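You operate a simulated robot arm through the tools that you are given. There is no shell and no other tool. Be economical: measure what you need, move in short steps, check, and stop when the job is done.

The job below is to be done with a simulated robot arm. You get a single attempt, and the scene is never put back.

Task
Hang the returned eye wrench on its own peg in place of the out tag.
Fine: the tag goes on the peg marked tags, the yellow bar down again after; the stray wrench stays in the blue rack. Where these are worked on the way, their far stop is far enough and under half their travel is too little: yellow bar.

Only the result counts: the job must be done as asked and must still hold three seconds after the hand-in. Knocking over, shifting, dropping, spilling or breaking anything else fails it.

Robot
A 7-joint arm with a fingered hand on a trunk, on a base that drives. Base frame: it is fixed to the floor where the robot stands at the start and does not move with it; the origin is under the middle of the robot, x ahead of it, y to its left, z up. Lengths are in m, angles in degrees, forces in N, time in s.
Its first joint turns from -166.0 to 166.0 degrees. Places, roughly: peg marked tags [1, -0.3, 1]; peg number four [0.9, -0.2, 1]; peg number one [0.8, 0.2, 1]; peg number three [0.9, 0, 1]; peg number two [0.8, 0.1, 1]; row of pegs [0.9, 0, 1]; yellow bar [0.8, 0, 0.9]. Payload 3.7 kg.
Tool frame: the origin (TCP) lies between the finger pads and is the grasp point; the fingertips stand 0.025 m ahead of it; z points along the fingers, y is the line along which they close. The gripper opens to 0.088 m. The gripper's body begins 0.029 m behind the TCP. The gripper is a hand of 5 fingers: y runs from the thumb to the fingers, the wrist lies at [-0.013, -0.106, -0.174] in the tool frame, and closing takes about 1.5 s.
Orientation is told as [roll, pitch, yaw] about the base's x, y, z axes, in that order, counted from this pose: with the fingers straight down and the wrist toward the robot, the tool's x, y and z point along [0, 1, 0], [1, 0, 0] and [0, 0, -1] of the base frame.

Tools
- The arm moves only by the tool play_rows. Its argument "series" is one flat list of numbers, 6 for each row, row after row: the shift along the base's x, y, z in mm, then the turn, a rotation vector about the base's x, y, z in degrees. In form: [dx, dy, dz, ax, ay, az, dx, dy, dz, ax, ay, az, ...]. A call has 1 to 8 rows; each row is the pose to reach, as a shift and turn from the pose commanded when the call began. "gripper" is the gripper command, from -1 (fully open) to 1 (shut), values between in proportion, set as the call begins (left out, the last holds). Each row takes 0.2 s and may step no farther than 0.05 m and 8.6 degrees from the row before; otherwise, or with a gripper value out of range, the whole call is refused. A pose out of reach is approached as far as the arm can. The call stops where the force on the tool passes 40 N (or 10 N more than at its start, if that is more) or the arm is blocked; 0.2 s more then pass. Each finger travels about 0.108 m/s and halts on what it meets, pressing with about 29 N; the grip force reading is that of the motor and also rises with nothing between the fingers. The clock runs only during rows and for 0.2 s after the last one: add rows that repeat a pose to give the fingers time. It gives the time, the measured TCP pose, the force on the tool (base axes), the opening and the grip force at its end, in the units of the frame above (readings bear some noise), with the torque about the TCP (base axes, N m) and any sound that the robot's microphone picked up.
- Cameras (640 x 400 px; columns grow to the right, rows downward): "scene" is now at [0.1888, 0.2087, 1.3108]; the picture's right is [-0.24, -0.97, 0.00], its down [-0.49, 0.12, -0.86] and it looks along [0.84, -0.21, -0.51] (base axes); focal length 278 px, centre (320, 200). "wrist" rides on the gripper at [0.059, -0.079, -0.105] in the tool frame; the picture's right is [-0.73, 0.32, -0.61], its down [-0.62, -0.68, 0.38] and it looks along [-0.29, 0.66, 0.70] (tool axes); focal length 234 px, centre (320, 200). There is no depth. A picture from a camera that has moved, and an enlarged one, comes with that camera's place and axes in the base frame and with its lens. The place of the scene camera against the robot may be out by one fixed shift of up to 0.018 m in any direction.
- get_image(camera): a new picture of that camera. It takes no simulated time.
- drive_base(legs): drives the robot by 1 to 6 legs, each [ahead, left, turn to the left] in m, m and degrees, along the robot's own axes; the way and the turn of a leg run together, so that a leg with both is an arc; at most 1.5 m and 180 degrees a leg. The arm and the cameras ride along, it lands a little off, and it stops where it bumps. It gives what a move gives.
- set_fingers(index, middle, ring, little, thumb_bend, thumb_turn): sets how far each is bent, from 0 (flat) to 1 (curled in); at 0.3 the hand is open as for a grip, at 0.7 the pads meet at the TCP. One left out holds its place. A second passes; each finger stops where it meets its share of the squeeze, and holds until it gets a number again. A gripper value or a shape takes the hand back. It gives what a move gives, with no picture; readings hold the bend of each and the force on index, middle, ring, little, thumb and palm. thumb_turn goes from beside the hand (0) to across from the fingers (1), as for a grip.
- set_grasp(shape): the hand has 5 fingers and takes this shape, open, in about a second: jaw (thumb against the fingers, like two jaws); tri (thumb and two fingers); tip (a fingertip pinch); poke (one finger out to press); point (the index stretched); flat (the hand flat); cup (the hand cupped); fist (a fist). The gripper value then closes the fingers along that shape, each until it touches; the sizes above hold for jaw. It gives what a move gives, with no picture.
- head_to(pan, tilt): turns the head with the scene camera to pan (to the left, within 120 degrees either way) and tilt (down, from -29 to 69), counted from straight ahead of the robot. It gives what a move gives.
- enlarge(camera, box): a new picture of the part [left, top, right, bottom] of that camera's present view, enlarged. It takes no simulated time.
- sign_off(): hands the job in; it is judged then, once.

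Go step by step. Nothing tells you exact positions but the pictures and the camera data: compare them with the known pose of the tool, close in by small moves and look again before you grip or let go. The budget is 120 turns and 90 pictures, counting those below and the enlarged ones. Unless the task says otherwise, let go and move clear before handing in, and close with one line.

The tools are called after "Call:" as a command line: name --argument value ..., lists and objects as JSON in quotes. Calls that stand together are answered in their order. play_rows: Moves the arm, as the interface text tells. Its arguments: {"type":"object","properties":{"series":{"type":"array"},"gripper":{"type":"number"}},"required":["series"]} The other tools are called the same way: set_grasp (shape) gives the hand a shape; set_fingers (index, middle, ring, little, thumb_bend, thumb_turn) moves the fingers one by one; drive_base (legs) drives the base; head_to (pan, tilt) turns the head that bears the scene camera; get_image (camera) takes a picture; enlarge (camera, box) takes an enlarged picture of a part of a camera's view; sign_off () hands the job in.

At the start:

```text
time: 0.0
ee_pos: [0.6113, 0.2263, 1.1301]
tcp_rot: [0.0, 0.0, 0.0]
wrist_force: [0.0, 0.4, 0.6]
ft_torque: [-0.01, 0.02, -0.02]
grip_width: 0.0875
gripper_force: 0.0
shape: jaw
bend: [0.3, 0.3, 0.3, 0.3, 0.3, 0.98]
finger forces: [0.1, 0.0, 0.0, 0.1, 0.0, 0.0]
robot x, y, heading: [-0.0024, 0.0013, 0.2]
head pan, tilt: [-13.8, 30.6]
```

scene: 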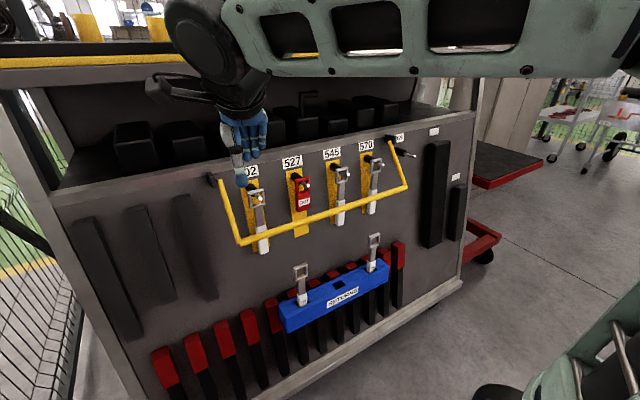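
wrist: 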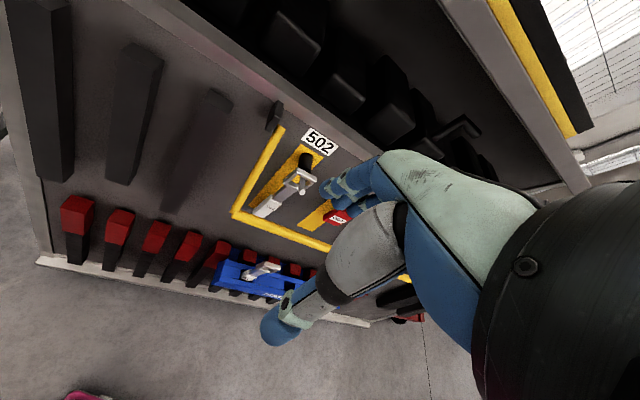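

I see a tool board with four pegs (502, 527, 545, 570), a red out tag on 527, a yellow bar across the pegs and two wrenches in the blue rack. I'll look closer first.

Call:
enlarge --camera "scene" --box '[200, 120, 430, 264]'

Call:
enlarge --camera "scene" --box '[260, 220, 420, 320]'

```text
2.78 times, centred on (315, 192) of scene
camera zoom: at [0.1888, 0.2087, 1.3108], right [-0.24, -0.97, 0.0], down [-0.49, 0.12, -0.86], along [0.84, -0.21, -0.51], focal length 772 px, centre (334, 222)
```

zoom: 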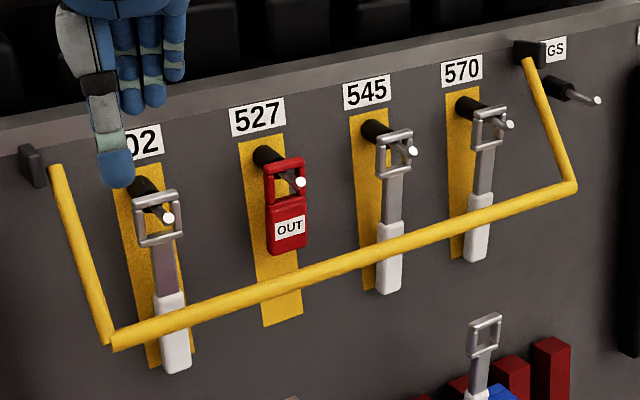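

```text
4.00 times, centred on (340, 270) of scene
camera zoom: at [0.1888, 0.2087, 1.3108], right [-0.24, -0.97, 0.0], down [-0.49, 0.12, -0.86], along [0.84, -0.21, -0.51], focal length 1111 px, centre (240, -80)
```

zoom: 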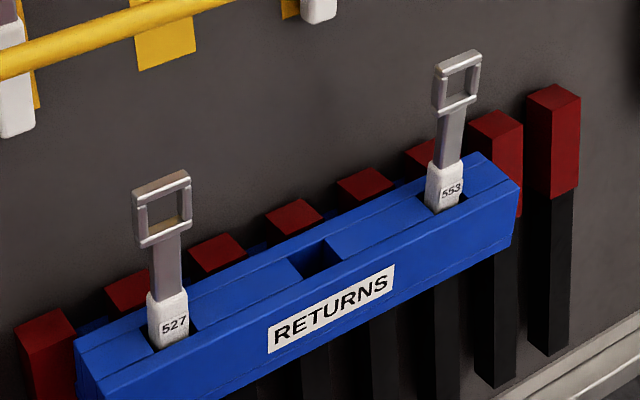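

The 527 wrench is in the left slot of the rack and the stray is 553. I'll enlarge the wrist view to triangulate.

Call:
enlarge --camera "wrist" --box '[200, 90, 360, 190]'

Call:
enlarge --camera "wrist" --box '[200, 190, 360, 290]'

```text
4.00 times, centred on (280, 140) of wrist
camera zoom: at [0.5307, 0.2844, 1.2368], right [0.32, -0.73, 0.61], down [-0.68, -0.62, -0.38], along [0.66, -0.29, -0.7], focal length 937 px, centre (480, 440)
```

zoom: 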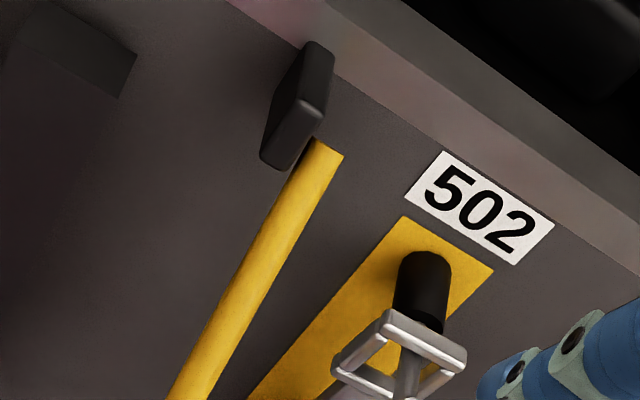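

```text
4.00 times, centred on (280, 240) of wrist
camera zoom: at [0.5307, 0.2844, 1.2368], right [0.32, -0.73, 0.61], down [-0.68, -0.62, -0.38], along [0.66, -0.29, -0.7], focal length 937 px, centre (480, 40)
```

zoom: 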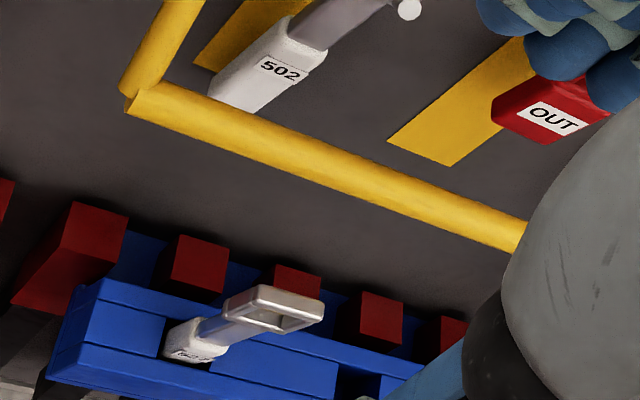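

Triangulation agrees: peg tips at z≈0.99 (peg two ≈ [0.793, 0.093]), the board yawed about 17.7°, bar crossbar ≈ 41 mm in front of the tips at z≈0.916, and wrench 527's shaft at ≈[0.73, 0.13, 0.71]. I'll turn the hand to point horizontally at the board (x up, thumb left).

Call:
play_rows --series '[-5, -10, -12, 5.91, -4.32, -4.32, -10, -20, -24, 11.82, -8.63, -8.63, -15, -30, -36, 17.72, -12.95, -12.95, -20, -40, -48, 23.63, -17.26, -17.26, -25, -50, -60, 29.54, -21.58, -21.58, -30, -60, -72, 35.45, -25.89, -25.89, -35, -70, -84, 41.35, -30.2, -30.2]'

Call:
play_rows --series '[0, 0, -5, 5.91, -4.32, -4.32, 0, 0, -10, 11.82, -8.63, -8.63, 0, 0, -15, 17.72, -12.95, -12.95, 0, 0, -20, 23.63, -17.26, -17.26, 0, 0, -20, 29.54, -21.58, -21.58, 0, 0, -20, 35.45, -25.89, -25.89]'

Call:
get_image --camera "scene"

Call:
get_image --camera "wrist"

```text
time: 1.6
ee_pos: [0.5757, 0.1567, 1.0466]
tcp_rot: [48.9, -15.3, -39.3]
wrist_force: [0.6, 0.0, 0.9]
ft_torque: [0.01, -0.05, 0.01]
grip_width: 0.0875
gripper_force: 0.1
shape: jaw
bend: [0.3, 0.3, 0.3, 0.3, 0.3, 0.98]
finger forces: [0.1, 0.0, 0.1, 0.0, 0.1, 0.0]
robot x, y, heading: [-0.0014, -0.0037, 0.2]
head pan, tilt: [-13.8, 30.6]
```

```text
time: 2.7
ee_pos: [0.5522, 0.0349, 1.1105]
tcp_rot: [92.7, 5.5, -70.7]
wrist_force: [0.6, -0.1, -0.1]
ft_torque: [-0.01, 0.01, 0.01]
grip_width: 0.0879
gripper_force: 0.1
shape: jaw
bend: [0.3, 0.3, 0.3, 0.3, 0.3, 0.98]
finger forces: [0.0, 0.1, 0.1, 0.0, 0.0, 0.0]
robot x, y, heading: [-0.0002, 0.002, 0.3]
head pan, tilt: [-13.8, 30.6]
stopped in row 5: the arm was blocked; the commanded pose is now the measured one
```

```text
83 pictures are left
camera scene: at [0.1893, 0.1899, 1.3138], right [-0.24, -0.97, -0.02], down [-0.49, 0.14, -0.86], along [0.84, -0.2, -0.51], focal length 278 px, centre (320, 200)
```

scene: 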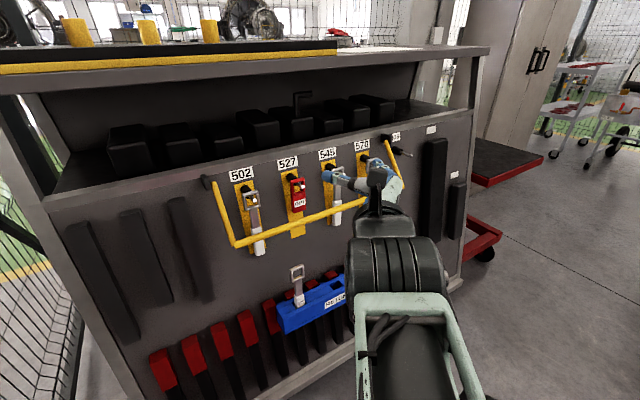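

```text
82 pictures are left
camera wrist: at [0.4261, 0.0673, 1.1733], right [-0.46, -0.42, -0.78], down [0.15, 0.83, -0.54], along [0.88, -0.36, -0.32], focal length 234 px, centre (320, 200)
```

wrist: 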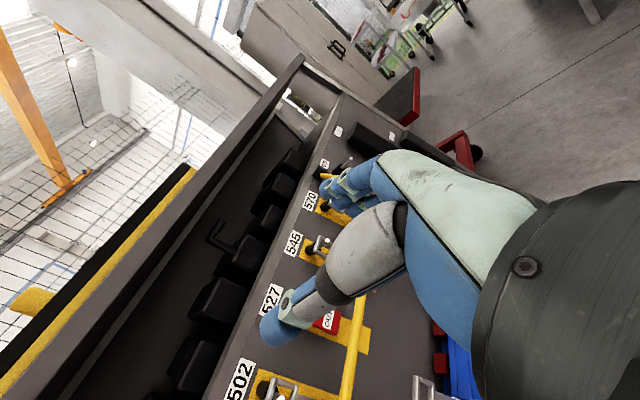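

The hand is nearly in the wanted attitude though the arm was blocked on the way and drifted. I'll correct the last few degrees and test whether it moves freely.

Call:
play_rows --series '[5, 20, -25, -2, 0.3, -0.5, 10, 40, -50, -4, 0.6, -1, 18, 65, -80, -6, 0.9, -1.6, 18, 65, -80, -6, 0.9, -1.6]'

Call:
set_grasp --shape "point"

Call:
get_image --camera "scene"

Call:
get_image --camera "wrist"

```text
time: 3.3
ee_pos: [0.5282, -0.0136, 1.1387]
tcp_rot: [102.6, 12.2, -74.5]
wrist_force: [-0.1, 0.0, 0.4]
ft_torque: [0.0, -0.02, 0.02]
grip_width: 0.0879
gripper_force: 0.1
shape: jaw
bend: [0.3, 0.3, 0.3, 0.3, 0.3, 0.98]
finger forces: [0.1, 0.0, 0.1, 0.0, 0.0, 0.1]
out of reach, approached as far as the arm can: row 2
robot x, y, heading: [0.0, 0.0002, 0.0]
head pan, tilt: [-13.8, 30.6]
stopped in row 2: the arm was blocked; the commanded pose is now the measured one
```

```text
time: 4.2
ee_pos: [0.5283, -0.0116, 1.1406]
tcp_rot: [102.8, 12.0, -74.6]
wrist_force: [0.5, 0.3, 0.1]
ft_torque: [0.01, 0.0, -0.01]
grip_width: 0.0806
gripper_force: 0.1
shape: point
bend: [0.2, 1.0, 1.0, 1.0, 0.98, 0.88]
finger forces: [0.0, 0.1, 0.0, 0.0, 0.1, 0.1]
robot x, y, heading: [-0.0025, 0.0005, 0.2]
head pan, tilt: [-13.8, 30.6]
```

```text
81 pictures are left
camera scene: at [0.1877, 0.1914, 1.3138], right [-0.24, -0.97, -0.01], down [-0.49, 0.13, -0.86], along [0.84, -0.2, -0.51], focal length 278 px, centre (320, 200)
```

scene: 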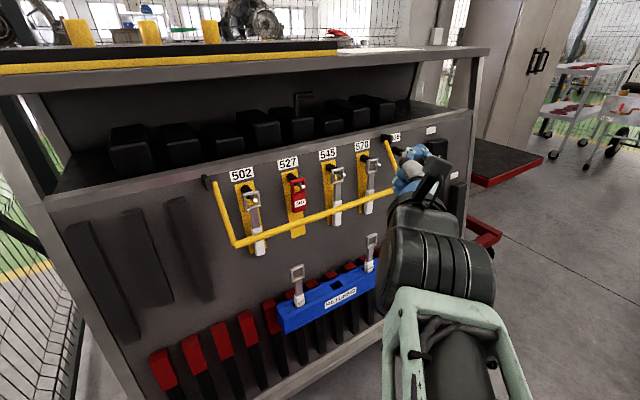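

```text
80 pictures are left
camera wrist: at [0.3971, 0.0235, 1.1915], right [-0.38, -0.25, -0.89], down [0.29, 0.88, -0.37], along [0.88, -0.4, -0.26], focal length 234 px, centre (320, 200)
```

wrist: 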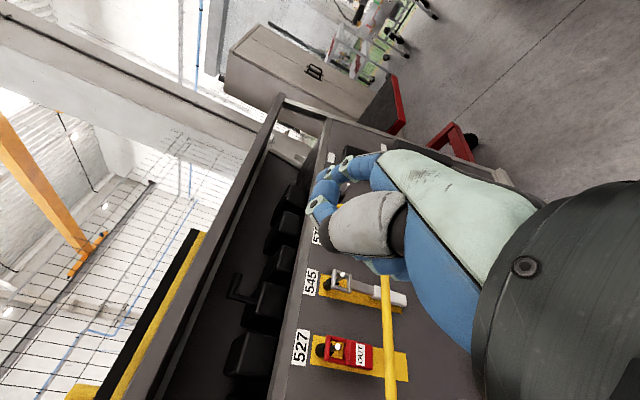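

The arm is too folded for this attitude here. I'll back off a little, step right and turn so the board is square ahead at a comfortable reach.

Call:
drive_base --legs '[[-0.14, -0.2, 0], [0, 0, 17.5]]'

Call:
get_image --camera "scene"

```text
time: 5.6
ee_pos: [0.4502, -0.1331, 1.1369]
tcp_rot: [102.5, 12.7, -74.9]
wrist_force: [-0.4, 0.2, -0.3]
ft_torque: [0.05, 0.04, -0.02]
grip_width: 0.0
gripper_force: 0.1
shape: point
bend: [0.2, 1.0, 1.0, 1.0, 0.98, 0.88]
finger forces: [0.0, 0.0, 0.1, 0.0, 0.1, 0.0]
robot x, y, heading: [-0.0797, -0.1147, -0.6]
head pan, tilt: [-13.8, 30.6]
stopped in leg 1: the robot was blocked; the commanded pose is now the measured one
```

```text
79 pictures are left
camera scene: at [0.1148, 0.0801, 1.3121], right [-0.25, -0.97, -0.01], down [-0.49, 0.13, -0.86], along [0.83, -0.21, -0.51], focal length 278 px, centre (320, 200)
```

scene: 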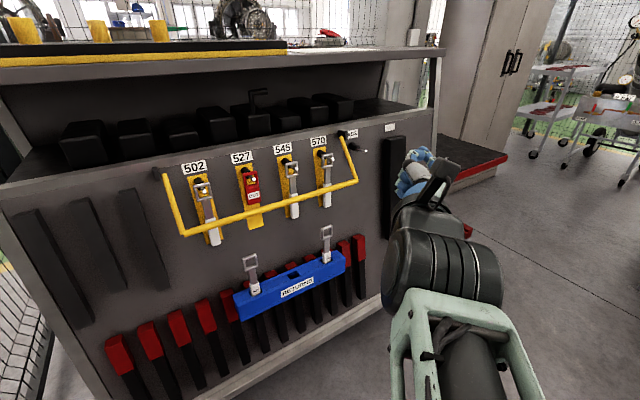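

The base bumped something behind or to the right. I'll look around before moving more.

Call:
head_to --pan -110 --tilt 45

Call:
get_image --camera "scene"

Call:
head_to --pan 115 --tilt 45

Call:
get_image --camera "scene"

```text
time: 7.3
ee_pos: [0.4491, -0.1325, 1.1394]
tcp_rot: [102.8, 12.6, -74.9]
wrist_force: [-0.9, -0.6, 0.1]
ft_torque: [-0.02, -0.02, 0.02]
grip_width: 0.0
gripper_force: 0.1
shape: point
bend: [0.2, 1.0, 1.0, 1.0, 0.98, 0.88]
finger forces: [0.1, 0.1, 0.0, 0.0, 0.0, 0.1]
robot x, y, heading: [-0.0746, -0.1183, -1.0]
head pan, tilt: [-110.0, 45.0]
```

```text
78 pictures are left
camera scene: at [-0.0021, 0.0261, 1.2902], right [-0.94, 0.35, 0.0], down [0.25, 0.67, -0.7], along [-0.25, -0.66, -0.71], focal length 278 px, centre (320, 200)
```

scene: 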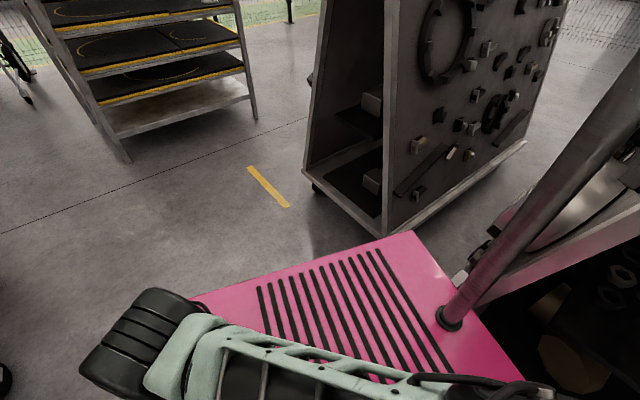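

```text
time: 10.5
ee_pos: [0.4481, -0.13, 1.1396]
tcp_rot: [102.8, 12.4, -74.8]
wrist_force: [-0.3, -1.1, -0.4]
ft_torque: [0.02, -0.03, 0.03]
grip_width: 0.0003
gripper_force: 0.1
shape: point
bend: [0.2, 1.0, 1.0, 1.0, 0.98, 0.88]
finger forces: [0.0, 0.0, 0.0, 0.0, 0.1, 0.1]
robot x, y, heading: [-0.0774, -0.116, -0.9]
head pan, tilt: [115.0, 45.0]
```

```text
77 pictures are left
camera scene: at [-0.0076, 0.1768, 1.2913], right [0.91, 0.41, 0.0], down [0.29, -0.64, -0.71], along [-0.29, 0.65, -0.7], focal length 278 px, centre (320, 200)
```

scene: 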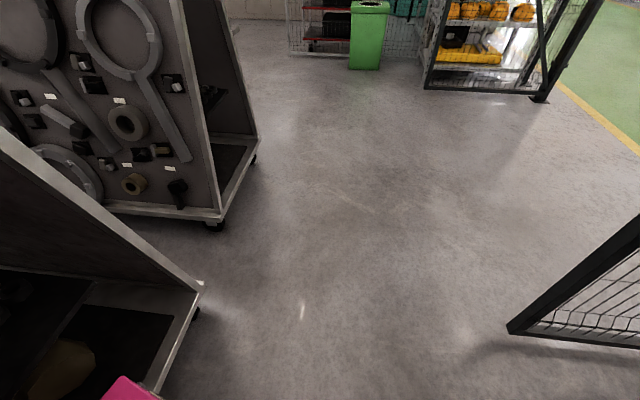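

The base was stopped by a cart right behind it, so I'll stay here; peg two is now about 0.9 m away. I'll reset the head and extend the arm toward the board.

Call:
head_to --pan -3 --tilt 30

Call:
play_rows --series '[25, 25, 0, 0, 0, 0, 50, 50, 0, 0, 0, 0, 75, 75, 0, 0, 0, 0, 100, 100, 0, 0, 0, 0, 125, 125, -20, 0, 0, 0, 150, 150, -40, 0, 0, 0, 170, 170, -60, 0, 0, 0, 170, 170, -60, 0, 0, 0]'

Call:
get_image --camera "scene"

```text
time: 12.5
ee_pos: [0.4476, -0.1303, 1.1398]
tcp_rot: [102.9, 12.4, -74.7]
wrist_force: [-0.2, -0.8, 0.0]
ft_torque: [-0.03, -0.01, 0.0]
grip_width: 0.0
gripper_force: 0.0
shape: point
bend: [0.2, 1.0, 1.0, 1.0, 0.98, 0.88]
finger forces: [0.0, 0.0, 0.1, 0.0, 0.1, 0.1]
robot x, y, heading: [-0.0767, -0.1191, -0.7]
head pan, tilt: [-3.0, 30.0]
```

```text
time: 13.2
ee_pos: [0.4762, -0.0659, 1.1274]
tcp_rot: [102.9, 17.2, -65.8]
wrist_force: [0.0, 0.1, 0.1]
ft_torque: [0.0, -0.01, 0.01]
grip_width: 0.0807
gripper_force: 0.1
shape: point
bend: [0.2, 1.0, 1.0, 1.0, 0.98, 0.88]
finger forces: [0.1, 0.0, 0.0, 0.0, 0.0, 0.0]
robot x, y, heading: [-0.0789, -0.1164, -0.8]
head pan, tilt: [-3.0, 30.0]
stopped in row 3: the arm was blocked; the commanded pose is now the measured one
```

```text
76 pictures are left
camera scene: at [0.1184, 0.0827, 1.3155], right [-0.06, -1.0, -0.02], down [-0.5, 0.05, -0.86], along [0.86, -0.05, -0.5], focal length 278 px, centre (320, 200)
```

scene: 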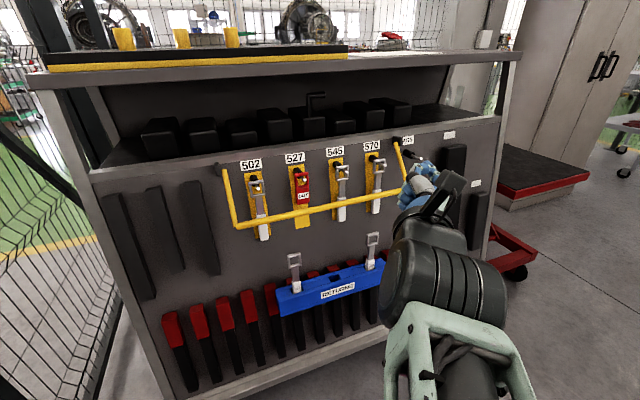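

The forearm comes from the right, so "wrist on the left" fights the joint limits. I'll unwind to the neutral attitude and then try the mirrored one (wrist on the right).

Call:
play_rows --series '[0, 0, 0, -6.6, 3.22, 4.08, 0, 0, 0, -13.2, 6.44, 8.16, 0, 0, 0, -19.8, 9.66, 12.24, 0, 0, 0, -26.4, 12.88, 16.32, 0, 5, 0, -33, 16.1, 20.4, 0, 10, 0, -39.6, 19.3, 24.5, 0, 15, 0, -46.2, 22.5, 28.6, 0, 20, 0, -52.8, 25.8, 32.6]'

Call:
play_rows --series '[5, 10, 5, -6.6, 3.22, 4.08, 10, 20, 10, -13.2, 6.44, 8.16, 15, 30, 15, -19.8, 9.66, 12.24, 20, 40, 20, -26.4, 12.88, 16.32, 25, 50, 25, -33, 16.1, 20.4, 30, 60, 30, -39.6, 19.3, 24.5, 35, 70, 35, -46.2, 22.5, 28.6]'

Call:
get_image --camera "scene"

```text
time: 15.0
ee_pos: [0.4779, -0.0169, 1.1336]
tcp_rot: [49.8, -9.8, -32.4]
wrist_force: [-0.3, 0.1, 0.3]
ft_torque: [0.0, -0.03, 0.01]
grip_width: 0.0001
gripper_force: 0.0
shape: point
bend: [0.2, 1.0, 1.0, 1.0, 0.98, 0.88]
finger forces: [0.0, 0.0, 0.0, 0.0, 0.0, 0.1]
robot x, y, heading: [-0.0772, -0.1171, -0.9]
head pan, tilt: [-3.0, 30.0]
```

```text
time: 16.6
ee_pos: [0.5131, 0.054, 1.1709]
tcp_rot: [-0.1, 0.5, 2.5]
wrist_force: [0.5, 0.5, -0.6]
ft_torque: [0.03, -0.05, 0.01]
grip_width: 0.0001
gripper_force: 0.0
shape: point
bend: [0.2, 1.0, 1.0, 1.0, 0.98, 0.88]
finger forces: [0.1, 0.1, 0.1, 0.1, 0.0, 0.0]
robot x, y, heading: [-0.0728, -0.1182, -0.7]
head pan, tilt: [-3.0, 30.0]
```

```text
75 pictures are left
camera scene: at [0.1173, 0.1052, 1.3117], right [-0.07, -1.0, 0.0], down [-0.5, 0.03, -0.87], along [0.86, -0.06, -0.5], focal length 278 px, centre (320, 200)
```

scene: 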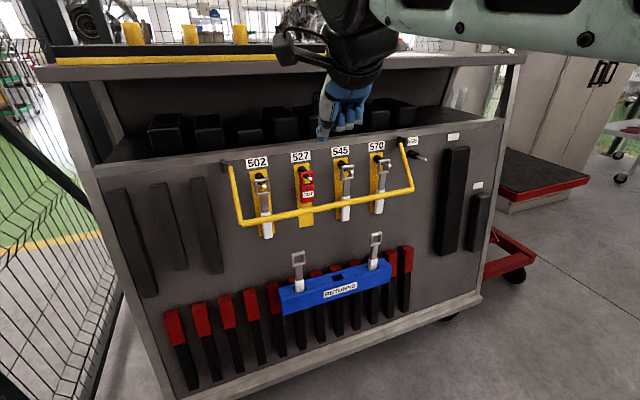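

The neutral attitude is restored. Now I'll try the mirrored attitude, wrist to the right with the fingers pitched 45° down-forward.

Call:
play_rows --series '[0, 5, 0, -2.19, -3, 7.07, 0, 10, 0, -4.38, -6, 14.14, 0, 15, 0, -6.57, -9, 21.2, 0, 20, 0, -8.76, -12, 28.3, 0, 25, 0, -10.95, -15, 35.4, 0, 30, 0, -13.1, -18, 42.4, 0, 30, 0, -15.3, -21, 49.5]'

Call:
play_rows --series '[0, 5, 0, -2.19, -3, 7.07, 0, 10, 0, -4.38, -6, 14.14, 0, 15, 0, -6.57, -9, 21.2, 0, 20, 0, -8.76, -12, 28.3, 0, 25, 0, -10.95, -15, 35.4, 0, 30, 0, -13.1, -18, 42.4, 0, 30, 0, -15.3, -21, 49.5]'

Call:
get_image --camera "scene"

```text
time: 18.2
ee_pos: [0.5143, 0.0825, 1.1703]
tcp_rot: [-22.9, -10.2, 55.0]
wrist_force: [-0.1, 0.0, -0.4]
ft_torque: [-0.05, 0.03, 0.0]
grip_width: 0.0
gripper_force: 0.0
shape: point
bend: [0.2, 1.0, 1.0, 1.0, 0.98, 0.88]
finger forces: [0.0, 0.0, 0.1, 0.0, 0.0, 0.0]
robot x, y, heading: [-0.0759, -0.1207, -0.8]
head pan, tilt: [-3.0, 30.0]
```

```text
time: 19.8
ee_pos: [0.513, 0.1145, 1.17]
tcp_rot: [-45.4, 1.1, 107.2]
wrist_force: [-0.2, -0.6, 0.1]
ft_torque: [0.0, 0.01, -0.01]
grip_width: 0.0003
gripper_force: 0.1
shape: point
bend: [0.2, 1.0, 1.0, 1.0, 0.98, 0.88]
finger forces: [0.0, 0.0, 0.0, 0.0, 0.0, 0.1]
robot x, y, heading: [-0.075, -0.1143, -0.6]
head pan, tilt: [-3.0, 30.0]
```

```text
74 pictures are left
camera scene: at [0.1174, 0.1052, 1.3117], right [-0.07, -1.0, 0.0], down [-0.5, 0.03, -0.87], along [0.86, -0.06, -0.5], focal length 278 px, centre (320, 200)
```

scene: 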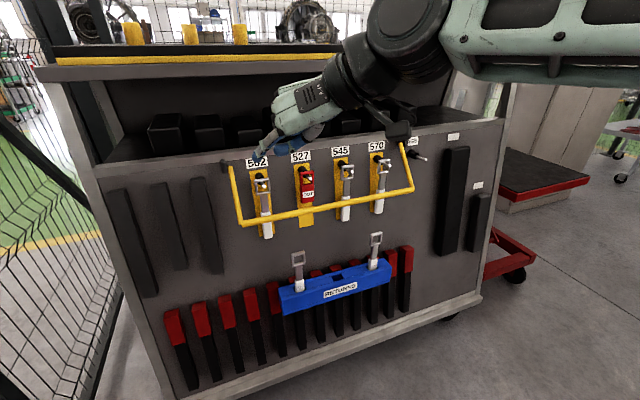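

This attitude is reachable. I'll look closely at the stretched index finger to know where its tip is relative to the tool point.

Call:
enlarge --camera "scene" --box '[220, 80, 380, 180]'

Call:
get_image --camera "wrist"

```text
4.00 times, centred on (300, 130) of scene
camera zoom: at [0.1174, 0.1052, 1.3117], right [-0.07, -1.0, 0.0], down [-0.5, 0.03, -0.87], along [0.86, -0.06, -0.5], focal length 1111 px, centre (400, 480)
```

zoom: 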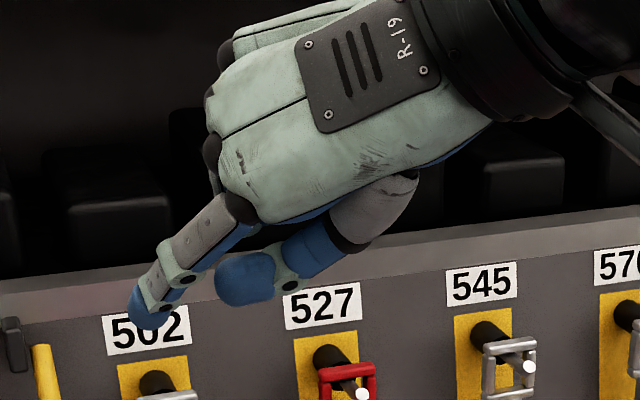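

```text
72 pictures are left
camera wrist: at [0.425, 0.0038, 1.2041], right [-0.03, 0.35, 0.94], down [0.88, -0.44, 0.19], along [0.48, 0.83, -0.3], focal length 234 px, centre (320, 200)
```

wrist: 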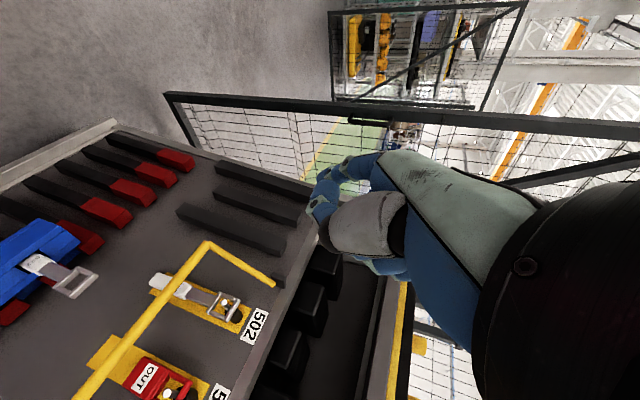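

The index lies on the lower side and points forward-left. I'll pitch the hand up to slightly above horizontal so that finger can carry the bar.

Call:
play_rows --series '[0, 0, -5, 2.43, -7.62, 0, 0, 0, -10, 4.86, -15.24, 0, 0, 0, -15, 7.3, -22.9, 0, 0, 0, -20, 9.7, -30.5, 0, 0, 0, -25, 12.15, -38.1, 0, 0, 0, -30, 14.6, -45.7, 0, 0, 0, -35, 16.7, -52.4, 0, 0, 0, -35, 16.7, -52.4, 0]'

Call:
get_image --camera "scene"

```text
time: 21.6
ee_pos: [0.5134, 0.1154, 1.1339]
tcp_rot: [-100.3, 0.1, 106.4]
wrist_force: [-0.4, -0.3, 0.1]
ft_torque: [0.01, -0.04, 0.0]
grip_width: 0.0
gripper_force: 0.1
shape: point
bend: [0.2, 1.0, 1.0, 1.0, 0.98, 0.88]
finger forces: [0.0, 0.0, 0.0, 0.0, 0.1, 0.1]
robot x, y, heading: [-0.0769, -0.1179, -0.8]
head pan, tilt: [-3.0, 30.0]
```

```text
71 pictures are left
camera scene: at [0.1174, 0.1052, 1.3117], right [-0.07, -1.0, 0.0], down [-0.5, 0.03, -0.87], along [0.86, -0.06, -0.5], focal length 278 px, centre (320, 200)
```

scene: 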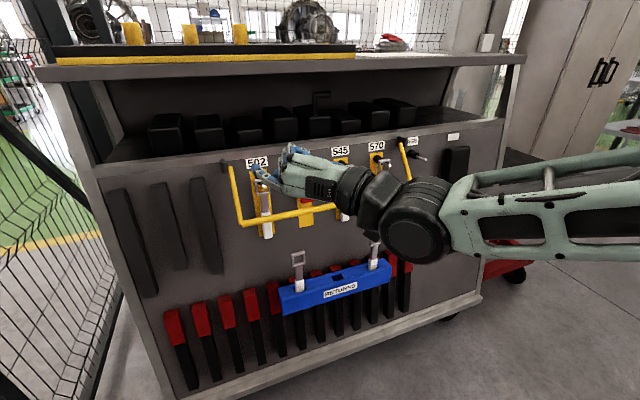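

Works well. Zoom on the hand to locate the index tip.

Call:
enlarge --camera "scene" --box '[220, 120, 380, 220]'

```text
4.00 times, centred on (300, 170) of scene
camera zoom: at [0.1174, 0.1052, 1.3117], right [-0.07, -1.0, 0.0], down [-0.5, 0.03, -0.87], along [0.86, -0.06, -0.5], focal length 1111 px, centre (400, 320)
```

zoom: 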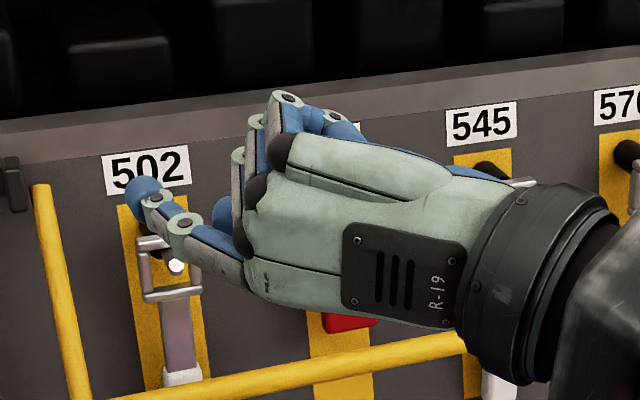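

Index tip ≈ tool (−4, 57, 22) mm. I'll lower the hand in front of the board to just below the crossbar level.

Call:
play_rows --series '[12, -24, -32, 0, 0, 0, 25, -48, -64, 0, 0, 0, 40, -72, -96, 0, 0, 0, 55, -96, -128, 0, 0, 0, 72, -120, -160, 0, 0, 0, 95, -144, -195, 0, 0, 0, 118, -168, -228, 0, 0, 0, 141, -191, -258, 0, 0, 0]'

Call:
get_image --camera "scene"

Call:
get_image --camera "wrist"

```text
time: 23.4
ee_pos: [0.6492, -0.0751, 0.8747]
tcp_rot: [-100.3, 0.0, 106.6]
wrist_force: [0.3, 0.3, 0.7]
ft_torque: [-0.01, 0.03, -0.06]
grip_width: 0.0
gripper_force: 0.1
shape: point
bend: [0.2, 1.0, 1.0, 1.0, 0.98, 0.88]
finger forces: [0.1, 0.1, 0.0, 0.1, 0.0, 0.0]
out of reach, approached as far as the arm can: row 3, 4, 5, 6, 7
robot x, y, heading: [-0.0781, -0.1168, -0.7]
head pan, tilt: [-3.0, 30.0]
```

```text
69 pictures are left
camera scene: at [0.117, 0.1054, 1.3117], right [-0.06, -1.0, 0.0], down [-0.5, 0.03, -0.87], along [0.86, -0.06, -0.5], focal length 278 px, centre (320, 200)
```

scene: 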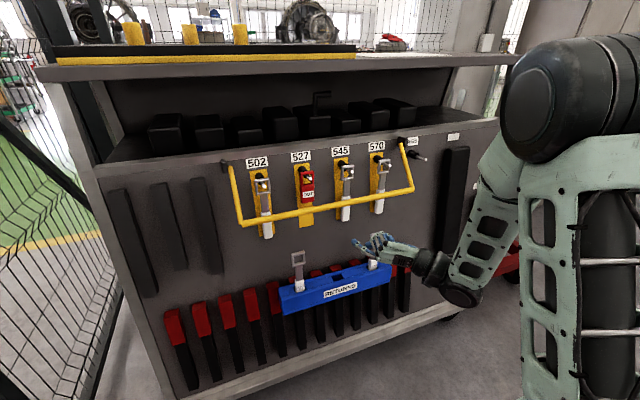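

```text
68 pictures are left
camera wrist: at [0.5836, -0.1789, 0.7997], right [-0.79, 0.1, 0.6], down [0.45, -0.58, 0.68], along [0.42, 0.81, 0.41], focal length 234 px, centre (320, 200)
```

wrist: 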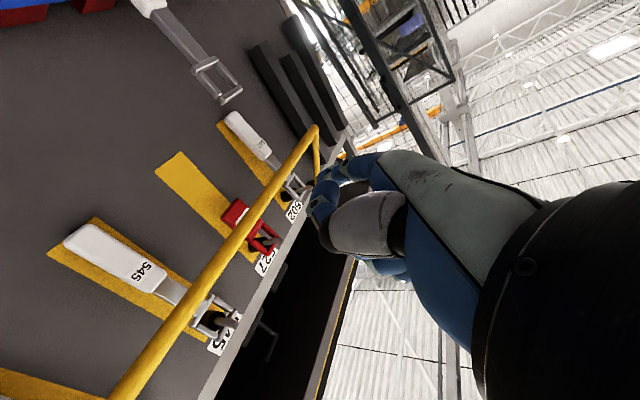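

Clear. Advance with the index under the crossbar.

Call:
play_rows --series '[30, 9, 2, 0, 0, 0, 60, 18, 3, 0, 0, 0, 90, 27, 4, 0, 0, 0, 112, 34, 4, 0, 0, 0, 122, 37, 4, 0, 0, 0]'

Call:
enlarge --camera "scene" --box '[260, 150, 420, 250]'

Call:
get_image --camera "wrist"

```text
time: 24.6
ee_pos: [0.7744, -0.0409, 0.8809]
tcp_rot: [-100.2, 0.2, 106.3]
wrist_force: [-0.5, 0.1, 0.0]
ft_torque: [0.01, 0.03, 0.01]
grip_width: 0.0
gripper_force: 0.1
shape: point
bend: [0.2, 1.0, 1.0, 1.0, 0.98, 0.88]
finger forces: [0.0, 0.0, 0.0, 0.0, 0.0, 0.0]
robot x, y, heading: [-0.075, -0.1223, -0.7]
head pan, tilt: [-3.0, 30.0]
```

```text
4.00 times, centred on (340, 200) of scene
camera zoom: at [0.1175, 0.1052, 1.3117], right [-0.07, -1.0, 0.0], down [-0.5, 0.03, -0.87], along [0.86, -0.06, -0.5], focal length 1111 px, centre (240, 200)
```

zoom: 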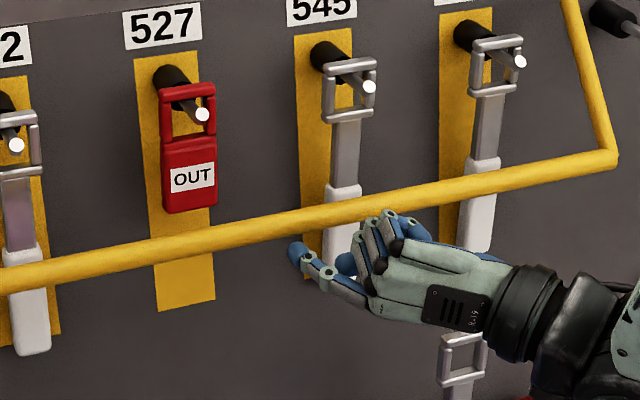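

```text
66 pictures are left
camera wrist: at [0.7068, -0.1434, 0.8054], right [-0.79, 0.11, 0.61], down [0.45, -0.58, 0.68], along [0.42, 0.81, 0.41], focal length 234 px, centre (320, 200)
```

wrist: 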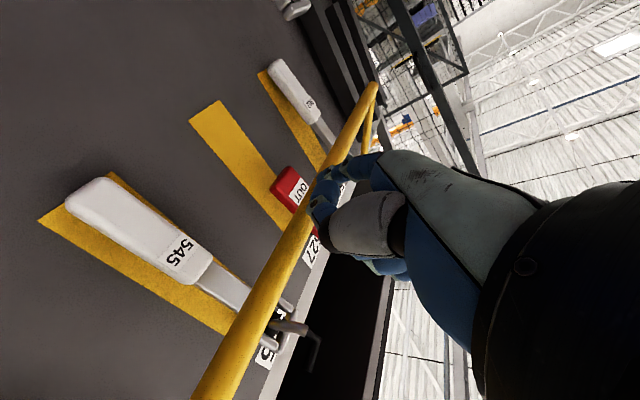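

The tip is barely past the bar; advance 10 mm more and then raise slowly to make contact.

Call:
play_rows --series '[5, 1.5, 0, 0, 0, 0, 10, 3, 0, 0, 0, 0, 10, 3, 8, 0, 0, 0, 9, 3, 16, 0, 0, 0, 7, 2, 24, 0, 0, 0]'

Call:
enlarge --camera "scene" --box '[260, 150, 420, 250]'

```text
time: 25.8
ee_pos: [0.7856, -0.0386, 0.9035]
tcp_rot: [-100.1, 0.2, 106.2]
wrist_force: [-5.6, -8.9, -17.8]
ft_torque: [-1.35, 0.21, 0.32]
grip_width: 0.0
gripper_force: 0.1
shape: point
bend: [0.15, 1.0, 1.0, 1.0, 0.98, 0.88]
finger forces: [19.5, 0.1, 0.0, 0.0, 0.0, 0.0]
robot x, y, heading: [-0.0763, -0.1195, -0.7]
head pan, tilt: [-3.0, 30.0]
```

```text
4.00 times, centred on (340, 200) of scene
camera zoom: at [0.118, 0.105, 1.3116], right [-0.07, -1.0, 0.0], down [-0.5, 0.03, -0.87], along [0.86, -0.06, -0.5], focal length 1111 px, centre (240, 200)
```

zoom: 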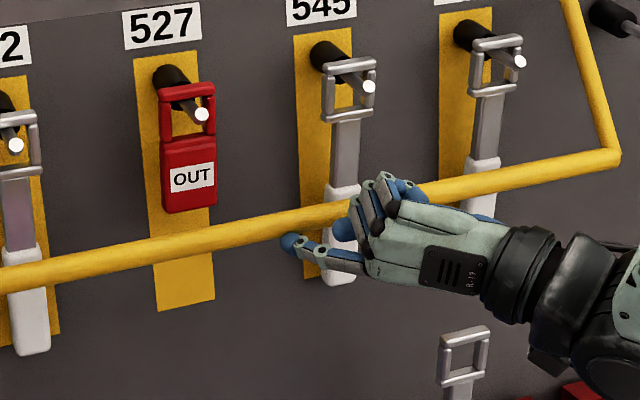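

Lifting straight up fights the bar, whose first motion is mostly outward. I'll drop a little, pitch the finger further up, then follow the arc while rotating with the bar.

Call:
play_rows --series '[0, 0, -15, 0, 0, 0, 0, 0, -30, 0, 0, 0, 0, 0, -30, 2.43, -7.62, 0, 0, 0, -30, 4.86, -15.24, 0, 0, 0, -30, 7.3, -22.9, 0, 0, 0, -30, 9.12, -28.6, 0, 0, 0, -30, 9.12, -28.6, 0]'

Call:
enlarge --camera "scene" --box '[260, 150, 420, 250]'

```text
time: 27.4
ee_pos: [0.7833, -0.0393, 0.8724]
tcp_rot: [-130.2, -0.6, 106.3]
wrist_force: [-14.0, -14.7, -17.9]
ft_torque: [-1.12, 0.0, 0.8]
grip_width: 0.0004
gripper_force: 0.1
shape: point
bend: [0.18, 1.0, 1.0, 1.0, 0.98, 0.88]
finger forces: [24.3, 0.1, 0.1, 0.0, 0.0, 0.0]
robot x, y, heading: [-0.0782, -0.1205, -0.4]
head pan, tilt: [-3.0, 30.0]
```

```text
4.00 times, centred on (340, 200) of scene
camera zoom: at [0.1178, 0.1047, 1.3117], right [-0.07, -1.0, 0.0], down [-0.5, 0.03, -0.87], along [0.86, -0.06, -0.5], focal length 1111 px, centre (240, 200)
```

zoom: 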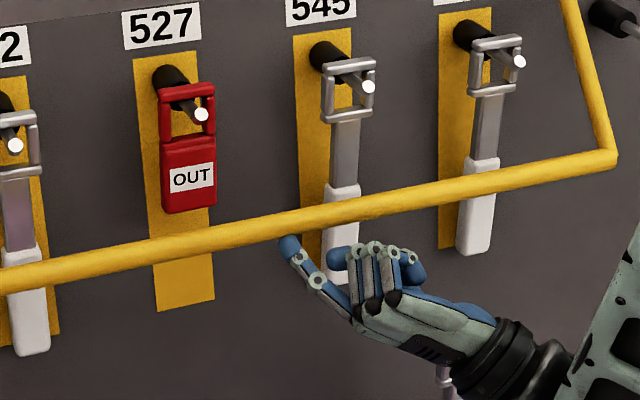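

The tip is pressing on the front-bottom of the bar rather than behind it. Lower, go in 20 mm deeper, and come up behind it.

Call:
play_rows --series '[0, 0, -16, 0, 0, 0, 10, 3, -16, 0, 0, 0, 20, 6, -16, 0, 0, 0, 22, 7, -8, 0, 0, 0, 22, 7, 0, 0, 0, 0]'

Call:
enlarge --camera "scene" --box '[260, 150, 420, 250]'

Call:
get_image --camera "wrist"

```text
time: 28.6
ee_pos: [0.806, -0.0302, 0.8755]
tcp_rot: [-130.2, -0.5, 106.3]
wrist_force: [0.2, -0.7, -0.9]
ft_torque: [-0.06, 0.01, -0.01]
grip_width: 0.0
gripper_force: 0.0
shape: point
bend: [0.2, 1.0, 1.0, 1.0, 0.98, 0.88]
finger forces: [0.7, 0.0, 0.0, 0.0, 0.0, 0.0]
robot x, y, heading: [-0.0768, -0.1171, -0.7]
head pan, tilt: [-3.0, 30.0]
```

```text
4.00 times, centred on (340, 200) of scene
camera zoom: at [0.1175, 0.1052, 1.3117], right [-0.07, -1.0, 0.0], down [-0.5, 0.03, -0.87], along [0.86, -0.06, -0.5], focal length 1111 px, centre (240, 200)
```

zoom: 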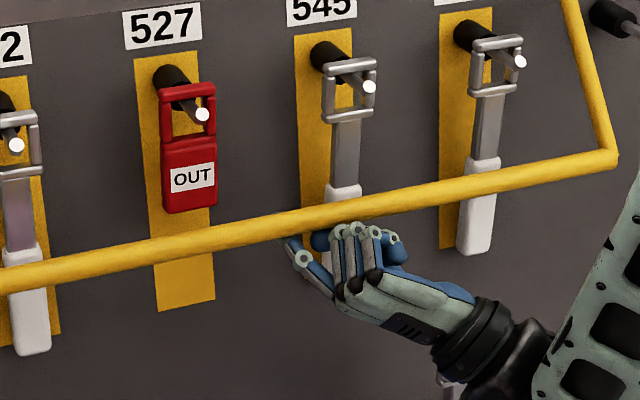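

```text
62 pictures are left
camera wrist: at [0.7868, -0.1174, 0.7634], right [-0.99, 0.04, 0.16], down [0.09, -0.69, 0.72], along [0.15, 0.72, 0.68], focal length 234 px, centre (320, 200)
```

wrist: 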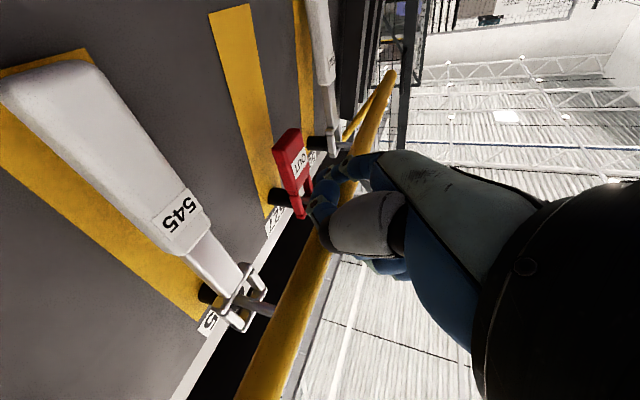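

The tip is behind the bar now. Follow the arc about the pivot for 40°.

Call:
play_rows --series '[-20.9, -6.7, 10.6, -2.43, 7.62, 0, -40, -12.8, 24.2, -4.86, 15.24, 0, -57.3, -18.3, 40.4, -7.3, 22.9, 0, -72.1, -23, 59, -9.7, 30.5, 0, -84.4, -26.9, 79.6, -12.15, 38.1, 0]'

Call:
get_image --camera "scene"

```text
time: 29.8
ee_pos: [0.7211, -0.0607, 0.9529]
tcp_rot: [-90.2, 0.4, 106.3]
wrist_force: [0.3, 1.0, -0.2]
ft_torque: [0.0, -0.02, -0.02]
grip_width: 0.0
gripper_force: 0.1
shape: point
bend: [0.2, 1.0, 1.0, 1.0, 0.98, 0.88]
finger forces: [0.0, 0.1, 0.0, 0.0, 0.0, 0.0]
robot x, y, heading: [-0.0748, -0.1171, -0.6]
head pan, tilt: [-3.0, 30.0]
```

```text
61 pictures are left
camera scene: at [0.1177, 0.1052, 1.3116], right [-0.06, -1.0, 0.0], down [-0.5, 0.03, -0.87], along [0.86, -0.06, -0.5], focal length 278 px, centre (320, 200)
```

scene: 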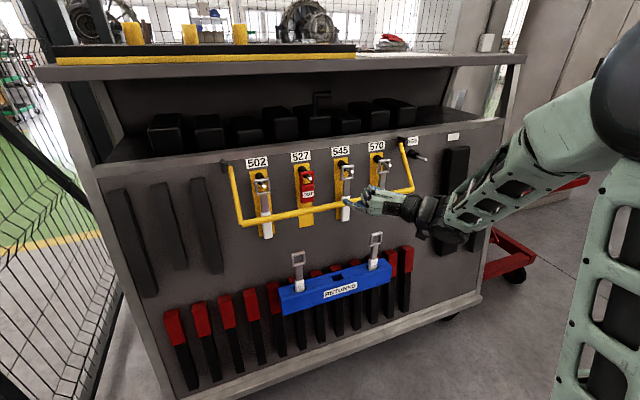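

The tip slipped off; the bar is stiff and needs a real hold. I'll retreat and re-orient with the fingers side by side (thumb below, fingers above, 45° down) so the hand can close round the crossbar like a handle.

Call:
play_rows --series '[-20, 5, 4, 5.86, 4.94, -2.93, -40, 10, 8, 11.7, 9.9, -5.9, -60, 15, 12, 17.6, 14.8, -8.8, -80, 20, 16, 23.4, 19.8, -11.7, -100, 25, 20, 29.3, 24.7, -14.6, -120, 30, 25, 35.2, 29.6, -17.6]'

Call:
play_rows --series '[0, 5, 4, 5.86, 4.94, -2.93, 0, 10, 8, 11.7, 9.9, -5.9, 0, 15, 12, 17.6, 14.8, -8.8, 0, 20, 16, 23.4, 19.8, -11.7, 0, 25, 20, 29.3, 24.7, -14.6, 0, 30, 25, 35.2, 29.6, -17.6]'

Call:
set_grasp --shape "jaw"

Call:
get_image --camera "scene"

```text
time: 31.2
ee_pos: [0.6266, -0.0245, 0.9966]
tcp_rot: [-60.9, -36.7, 77.8]
wrist_force: [0.6, 0.0, -0.3]
ft_torque: [0.0, -0.02, 0.03]
grip_width: 0.0
gripper_force: 0.2
shape: point
bend: [0.2, 1.0, 1.0, 1.0, 0.98, 0.88]
finger forces: [0.1, 0.0, 0.1, 0.0, 0.1, 0.0]
out of reach, approached as far as the arm can: row 5, 6
robot x, y, heading: [-0.074, -0.1204, -0.4]
head pan, tilt: [-3.0, 30.0]
```

```text
time: 32.6
ee_pos: [0.6234, 0.007, 1.0195]
tcp_rot: [-0.4, -43.7, 17.9]
wrist_force: [0.2, -0.6, 0.1]
ft_torque: [0.01, -0.01, 0.01]
grip_width: 0.0002
gripper_force: 0.1
shape: point
bend: [0.2, 1.0, 1.0, 1.0, 0.98, 0.88]
finger forces: [0.1, 0.0, 0.1, 0.0, 0.0, 0.0]
robot x, y, heading: [-0.0803, -0.1157, -0.9]
head pan, tilt: [-3.0, 30.0]
```

```text
time: 33.5
ee_pos: [0.6252, 0.0081, 1.0208]
tcp_rot: [-0.6, -43.8, 18.0]
wrist_force: [-0.7, 0.3, 0.1]
ft_torque: [0.0, -0.01, -0.02]
grip_width: 0.0877
gripper_force: 0.1
shape: jaw
bend: [0.3, 0.3, 0.3, 0.3, 0.3, 0.97]
finger forces: [0.1, 0.0, 0.0, 0.0, 0.0, 0.1]
robot x, y, heading: [-0.0785, -0.1167, -0.6]
head pan, tilt: [-3.0, 30.0]
```

```text
60 pictures are left
camera scene: at [0.1174, 0.1052, 1.3117], right [-0.07, -1.0, 0.0], down [-0.5, 0.03, -0.87], along [0.86, -0.06, -0.5], focal length 278 px, centre (320, 200)
```

scene: 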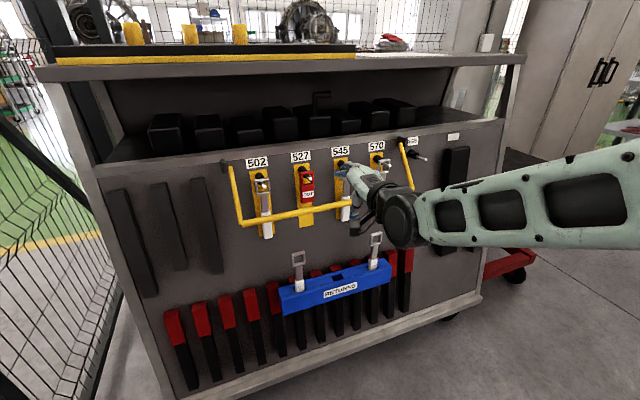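

The handle-type attitude is reached cleanly. I'll half-close the hand and move to a stand-off in front of the crossbar, left of wrench 545.

Call:
play_rows --series '[30, 4, -15, 0, 0, 0, 60, 8, -30, 0, 0, 0, 91, 12, -45, 0, 0, 0, 91, 12, -45, 0, 0, 0]' --gripper -0.1

Call:
enlarge --camera "scene" --box '[240, 140, 400, 240]'

Call:
get_image --camera "wrist"

```text
time: 34.5
ee_pos: [0.7142, 0.0189, 0.9772]
tcp_rot: [-0.6, -43.8, 18.1]
wrist_force: [-0.7, -0.3, 0.5]
ft_torque: [0.0, 0.02, 0.0]
grip_width: 0.0489
gripper_force: 0.0
shape: jaw
bend: [0.74, 0.42, 0.39, 0.42, 0.67, 1.0]
finger forces: [0.0, 0.1, 0.0, 0.1, 0.0, 0.0]
robot x, y, heading: [-0.0757, -0.1155, -0.3]
head pan, tilt: [-3.0, 30.0]
```

```text
4.00 times, centred on (320, 190) of scene
camera zoom: at [0.1175, 0.1052, 1.3117], right [-0.07, -1.0, 0.0], down [-0.5, 0.03, -0.87], along [0.86, -0.06, -0.5], focal length 1111 px, centre (320, 240)
```

zoom: 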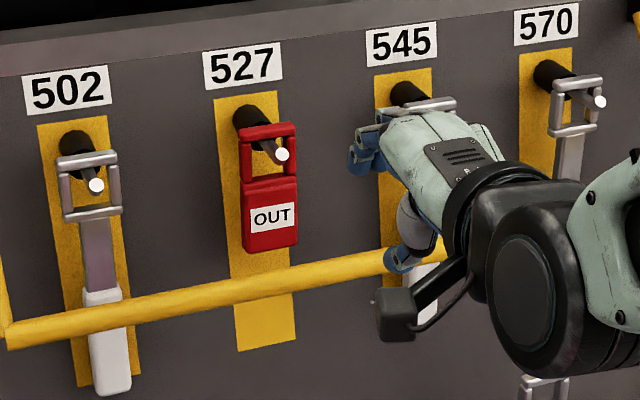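

```text
58 pictures are left
camera wrist: at [0.5718, 0.0338, 0.9995], right [0.04, -0.74, 0.67], down [-0.03, -0.67, -0.74], along [1.0, 0.01, -0.05], focal length 234 px, centre (320, 200)
```

wrist: 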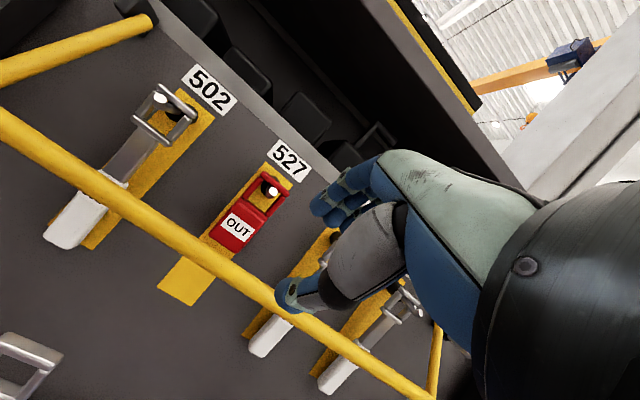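

Aligned with the bar per projection. Advance along the finger direction so the bar ends between thumb and fingers.

Call:
play_rows --series '[15, 5, -15, 0, 0, 0, 30, 9.5, -31, 0, 0, 0, 45, 14, -46, 0, 0, 0, 59, 19, -61, 0, 0, 0]'

Call:
enlarge --camera "scene" --box '[240, 140, 400, 240]'

Call:
get_image --camera "wrist"

```text
time: 35.5
ee_pos: [0.7725, 0.0377, 0.9145]
tcp_rot: [-0.6, -43.8, 17.9]
wrist_force: [-0.5, -0.8, 0.2]
ft_torque: [-0.01, 0.01, 0.0]
grip_width: 0.0486
gripper_force: 0.0
shape: jaw
bend: [0.74, 0.42, 0.39, 0.42, 0.67, 1.0]
finger forces: [0.1, 0.1, 0.0, 0.0, 0.1, 0.1]
robot x, y, heading: [-0.078, -0.1186, -0.7]
head pan, tilt: [-3.0, 30.0]
```

```text
4.00 times, centred on (320, 190) of scene
camera zoom: at [0.1174, 0.1052, 1.3117], right [-0.07, -1.0, 0.0], down [-0.5, 0.03, -0.87], along [0.86, -0.06, -0.5], focal length 1111 px, centre (320, 240)
```

zoom: 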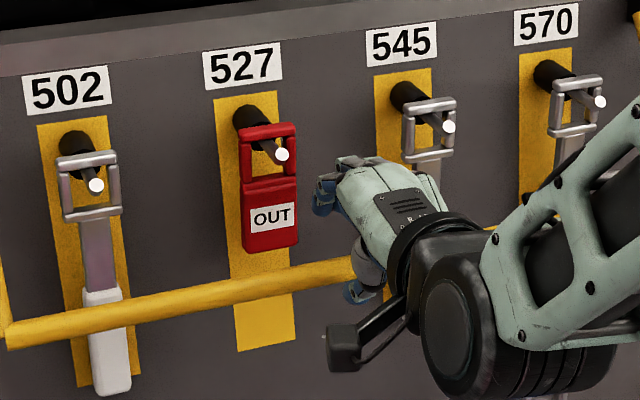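

```text
56 pictures are left
camera wrist: at [0.6317, 0.0533, 0.938], right [0.04, -0.74, 0.67], down [-0.03, -0.67, -0.74], along [1.0, 0.01, -0.05], focal length 234 px, centre (320, 200)
```

wrist: 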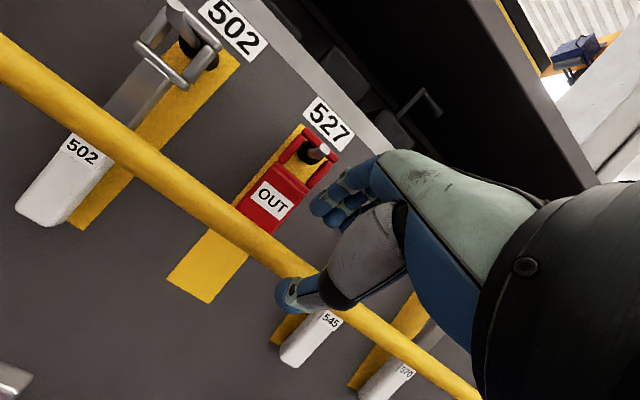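

The bar lies between fingers (above) and thumb (below). Close on it.

Call:
play_rows --series '[0, 0, 0, 0, 0, 0, 0, 0, 0, 0, 0, 0, 0, 0, 0, 0, 0, 0, 0, 0, 0, 0, 0, 0, 0, 0, 0, 0, 0, 0, 0, 0, 0, 0, 0, 0]' --gripper 1

Call:
get_image --camera "wrist"

```text
time: 36.9
ee_pos: [0.7733, 0.0375, 0.9164]
tcp_rot: [-0.7, -43.8, 18.0]
wrist_force: [-0.4, 0.7, -0.8]
ft_torque: [0.03, -0.01, 0.0]
grip_width: 0.0
gripper_force: 28.9
shape: jaw
bend: [0.7, 0.7, 0.7, 0.7, 0.74, 1.0]
finger forces: [0.1, 0.1, 0.0, 0.0, 0.1, 0.0]
robot x, y, heading: [-0.0774, -0.1149, -0.6]
head pan, tilt: [-3.0, 30.0]
```

```text
55 pictures are left
camera wrist: at [0.6315, 0.0534, 0.9379], right [0.04, -0.74, 0.67], down [-0.03, -0.67, -0.74], along [1.0, 0.01, -0.05], focal length 234 px, centre (320, 200)
```

wrist: 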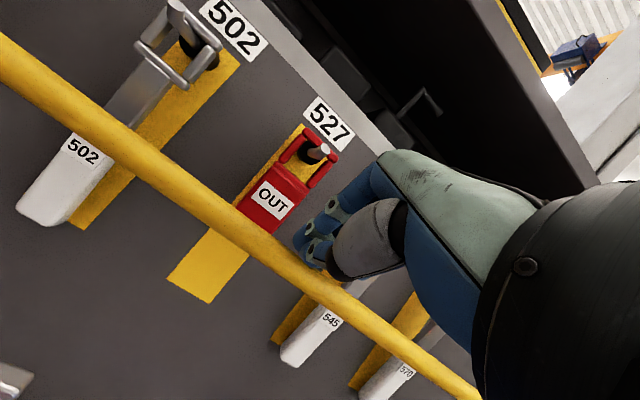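

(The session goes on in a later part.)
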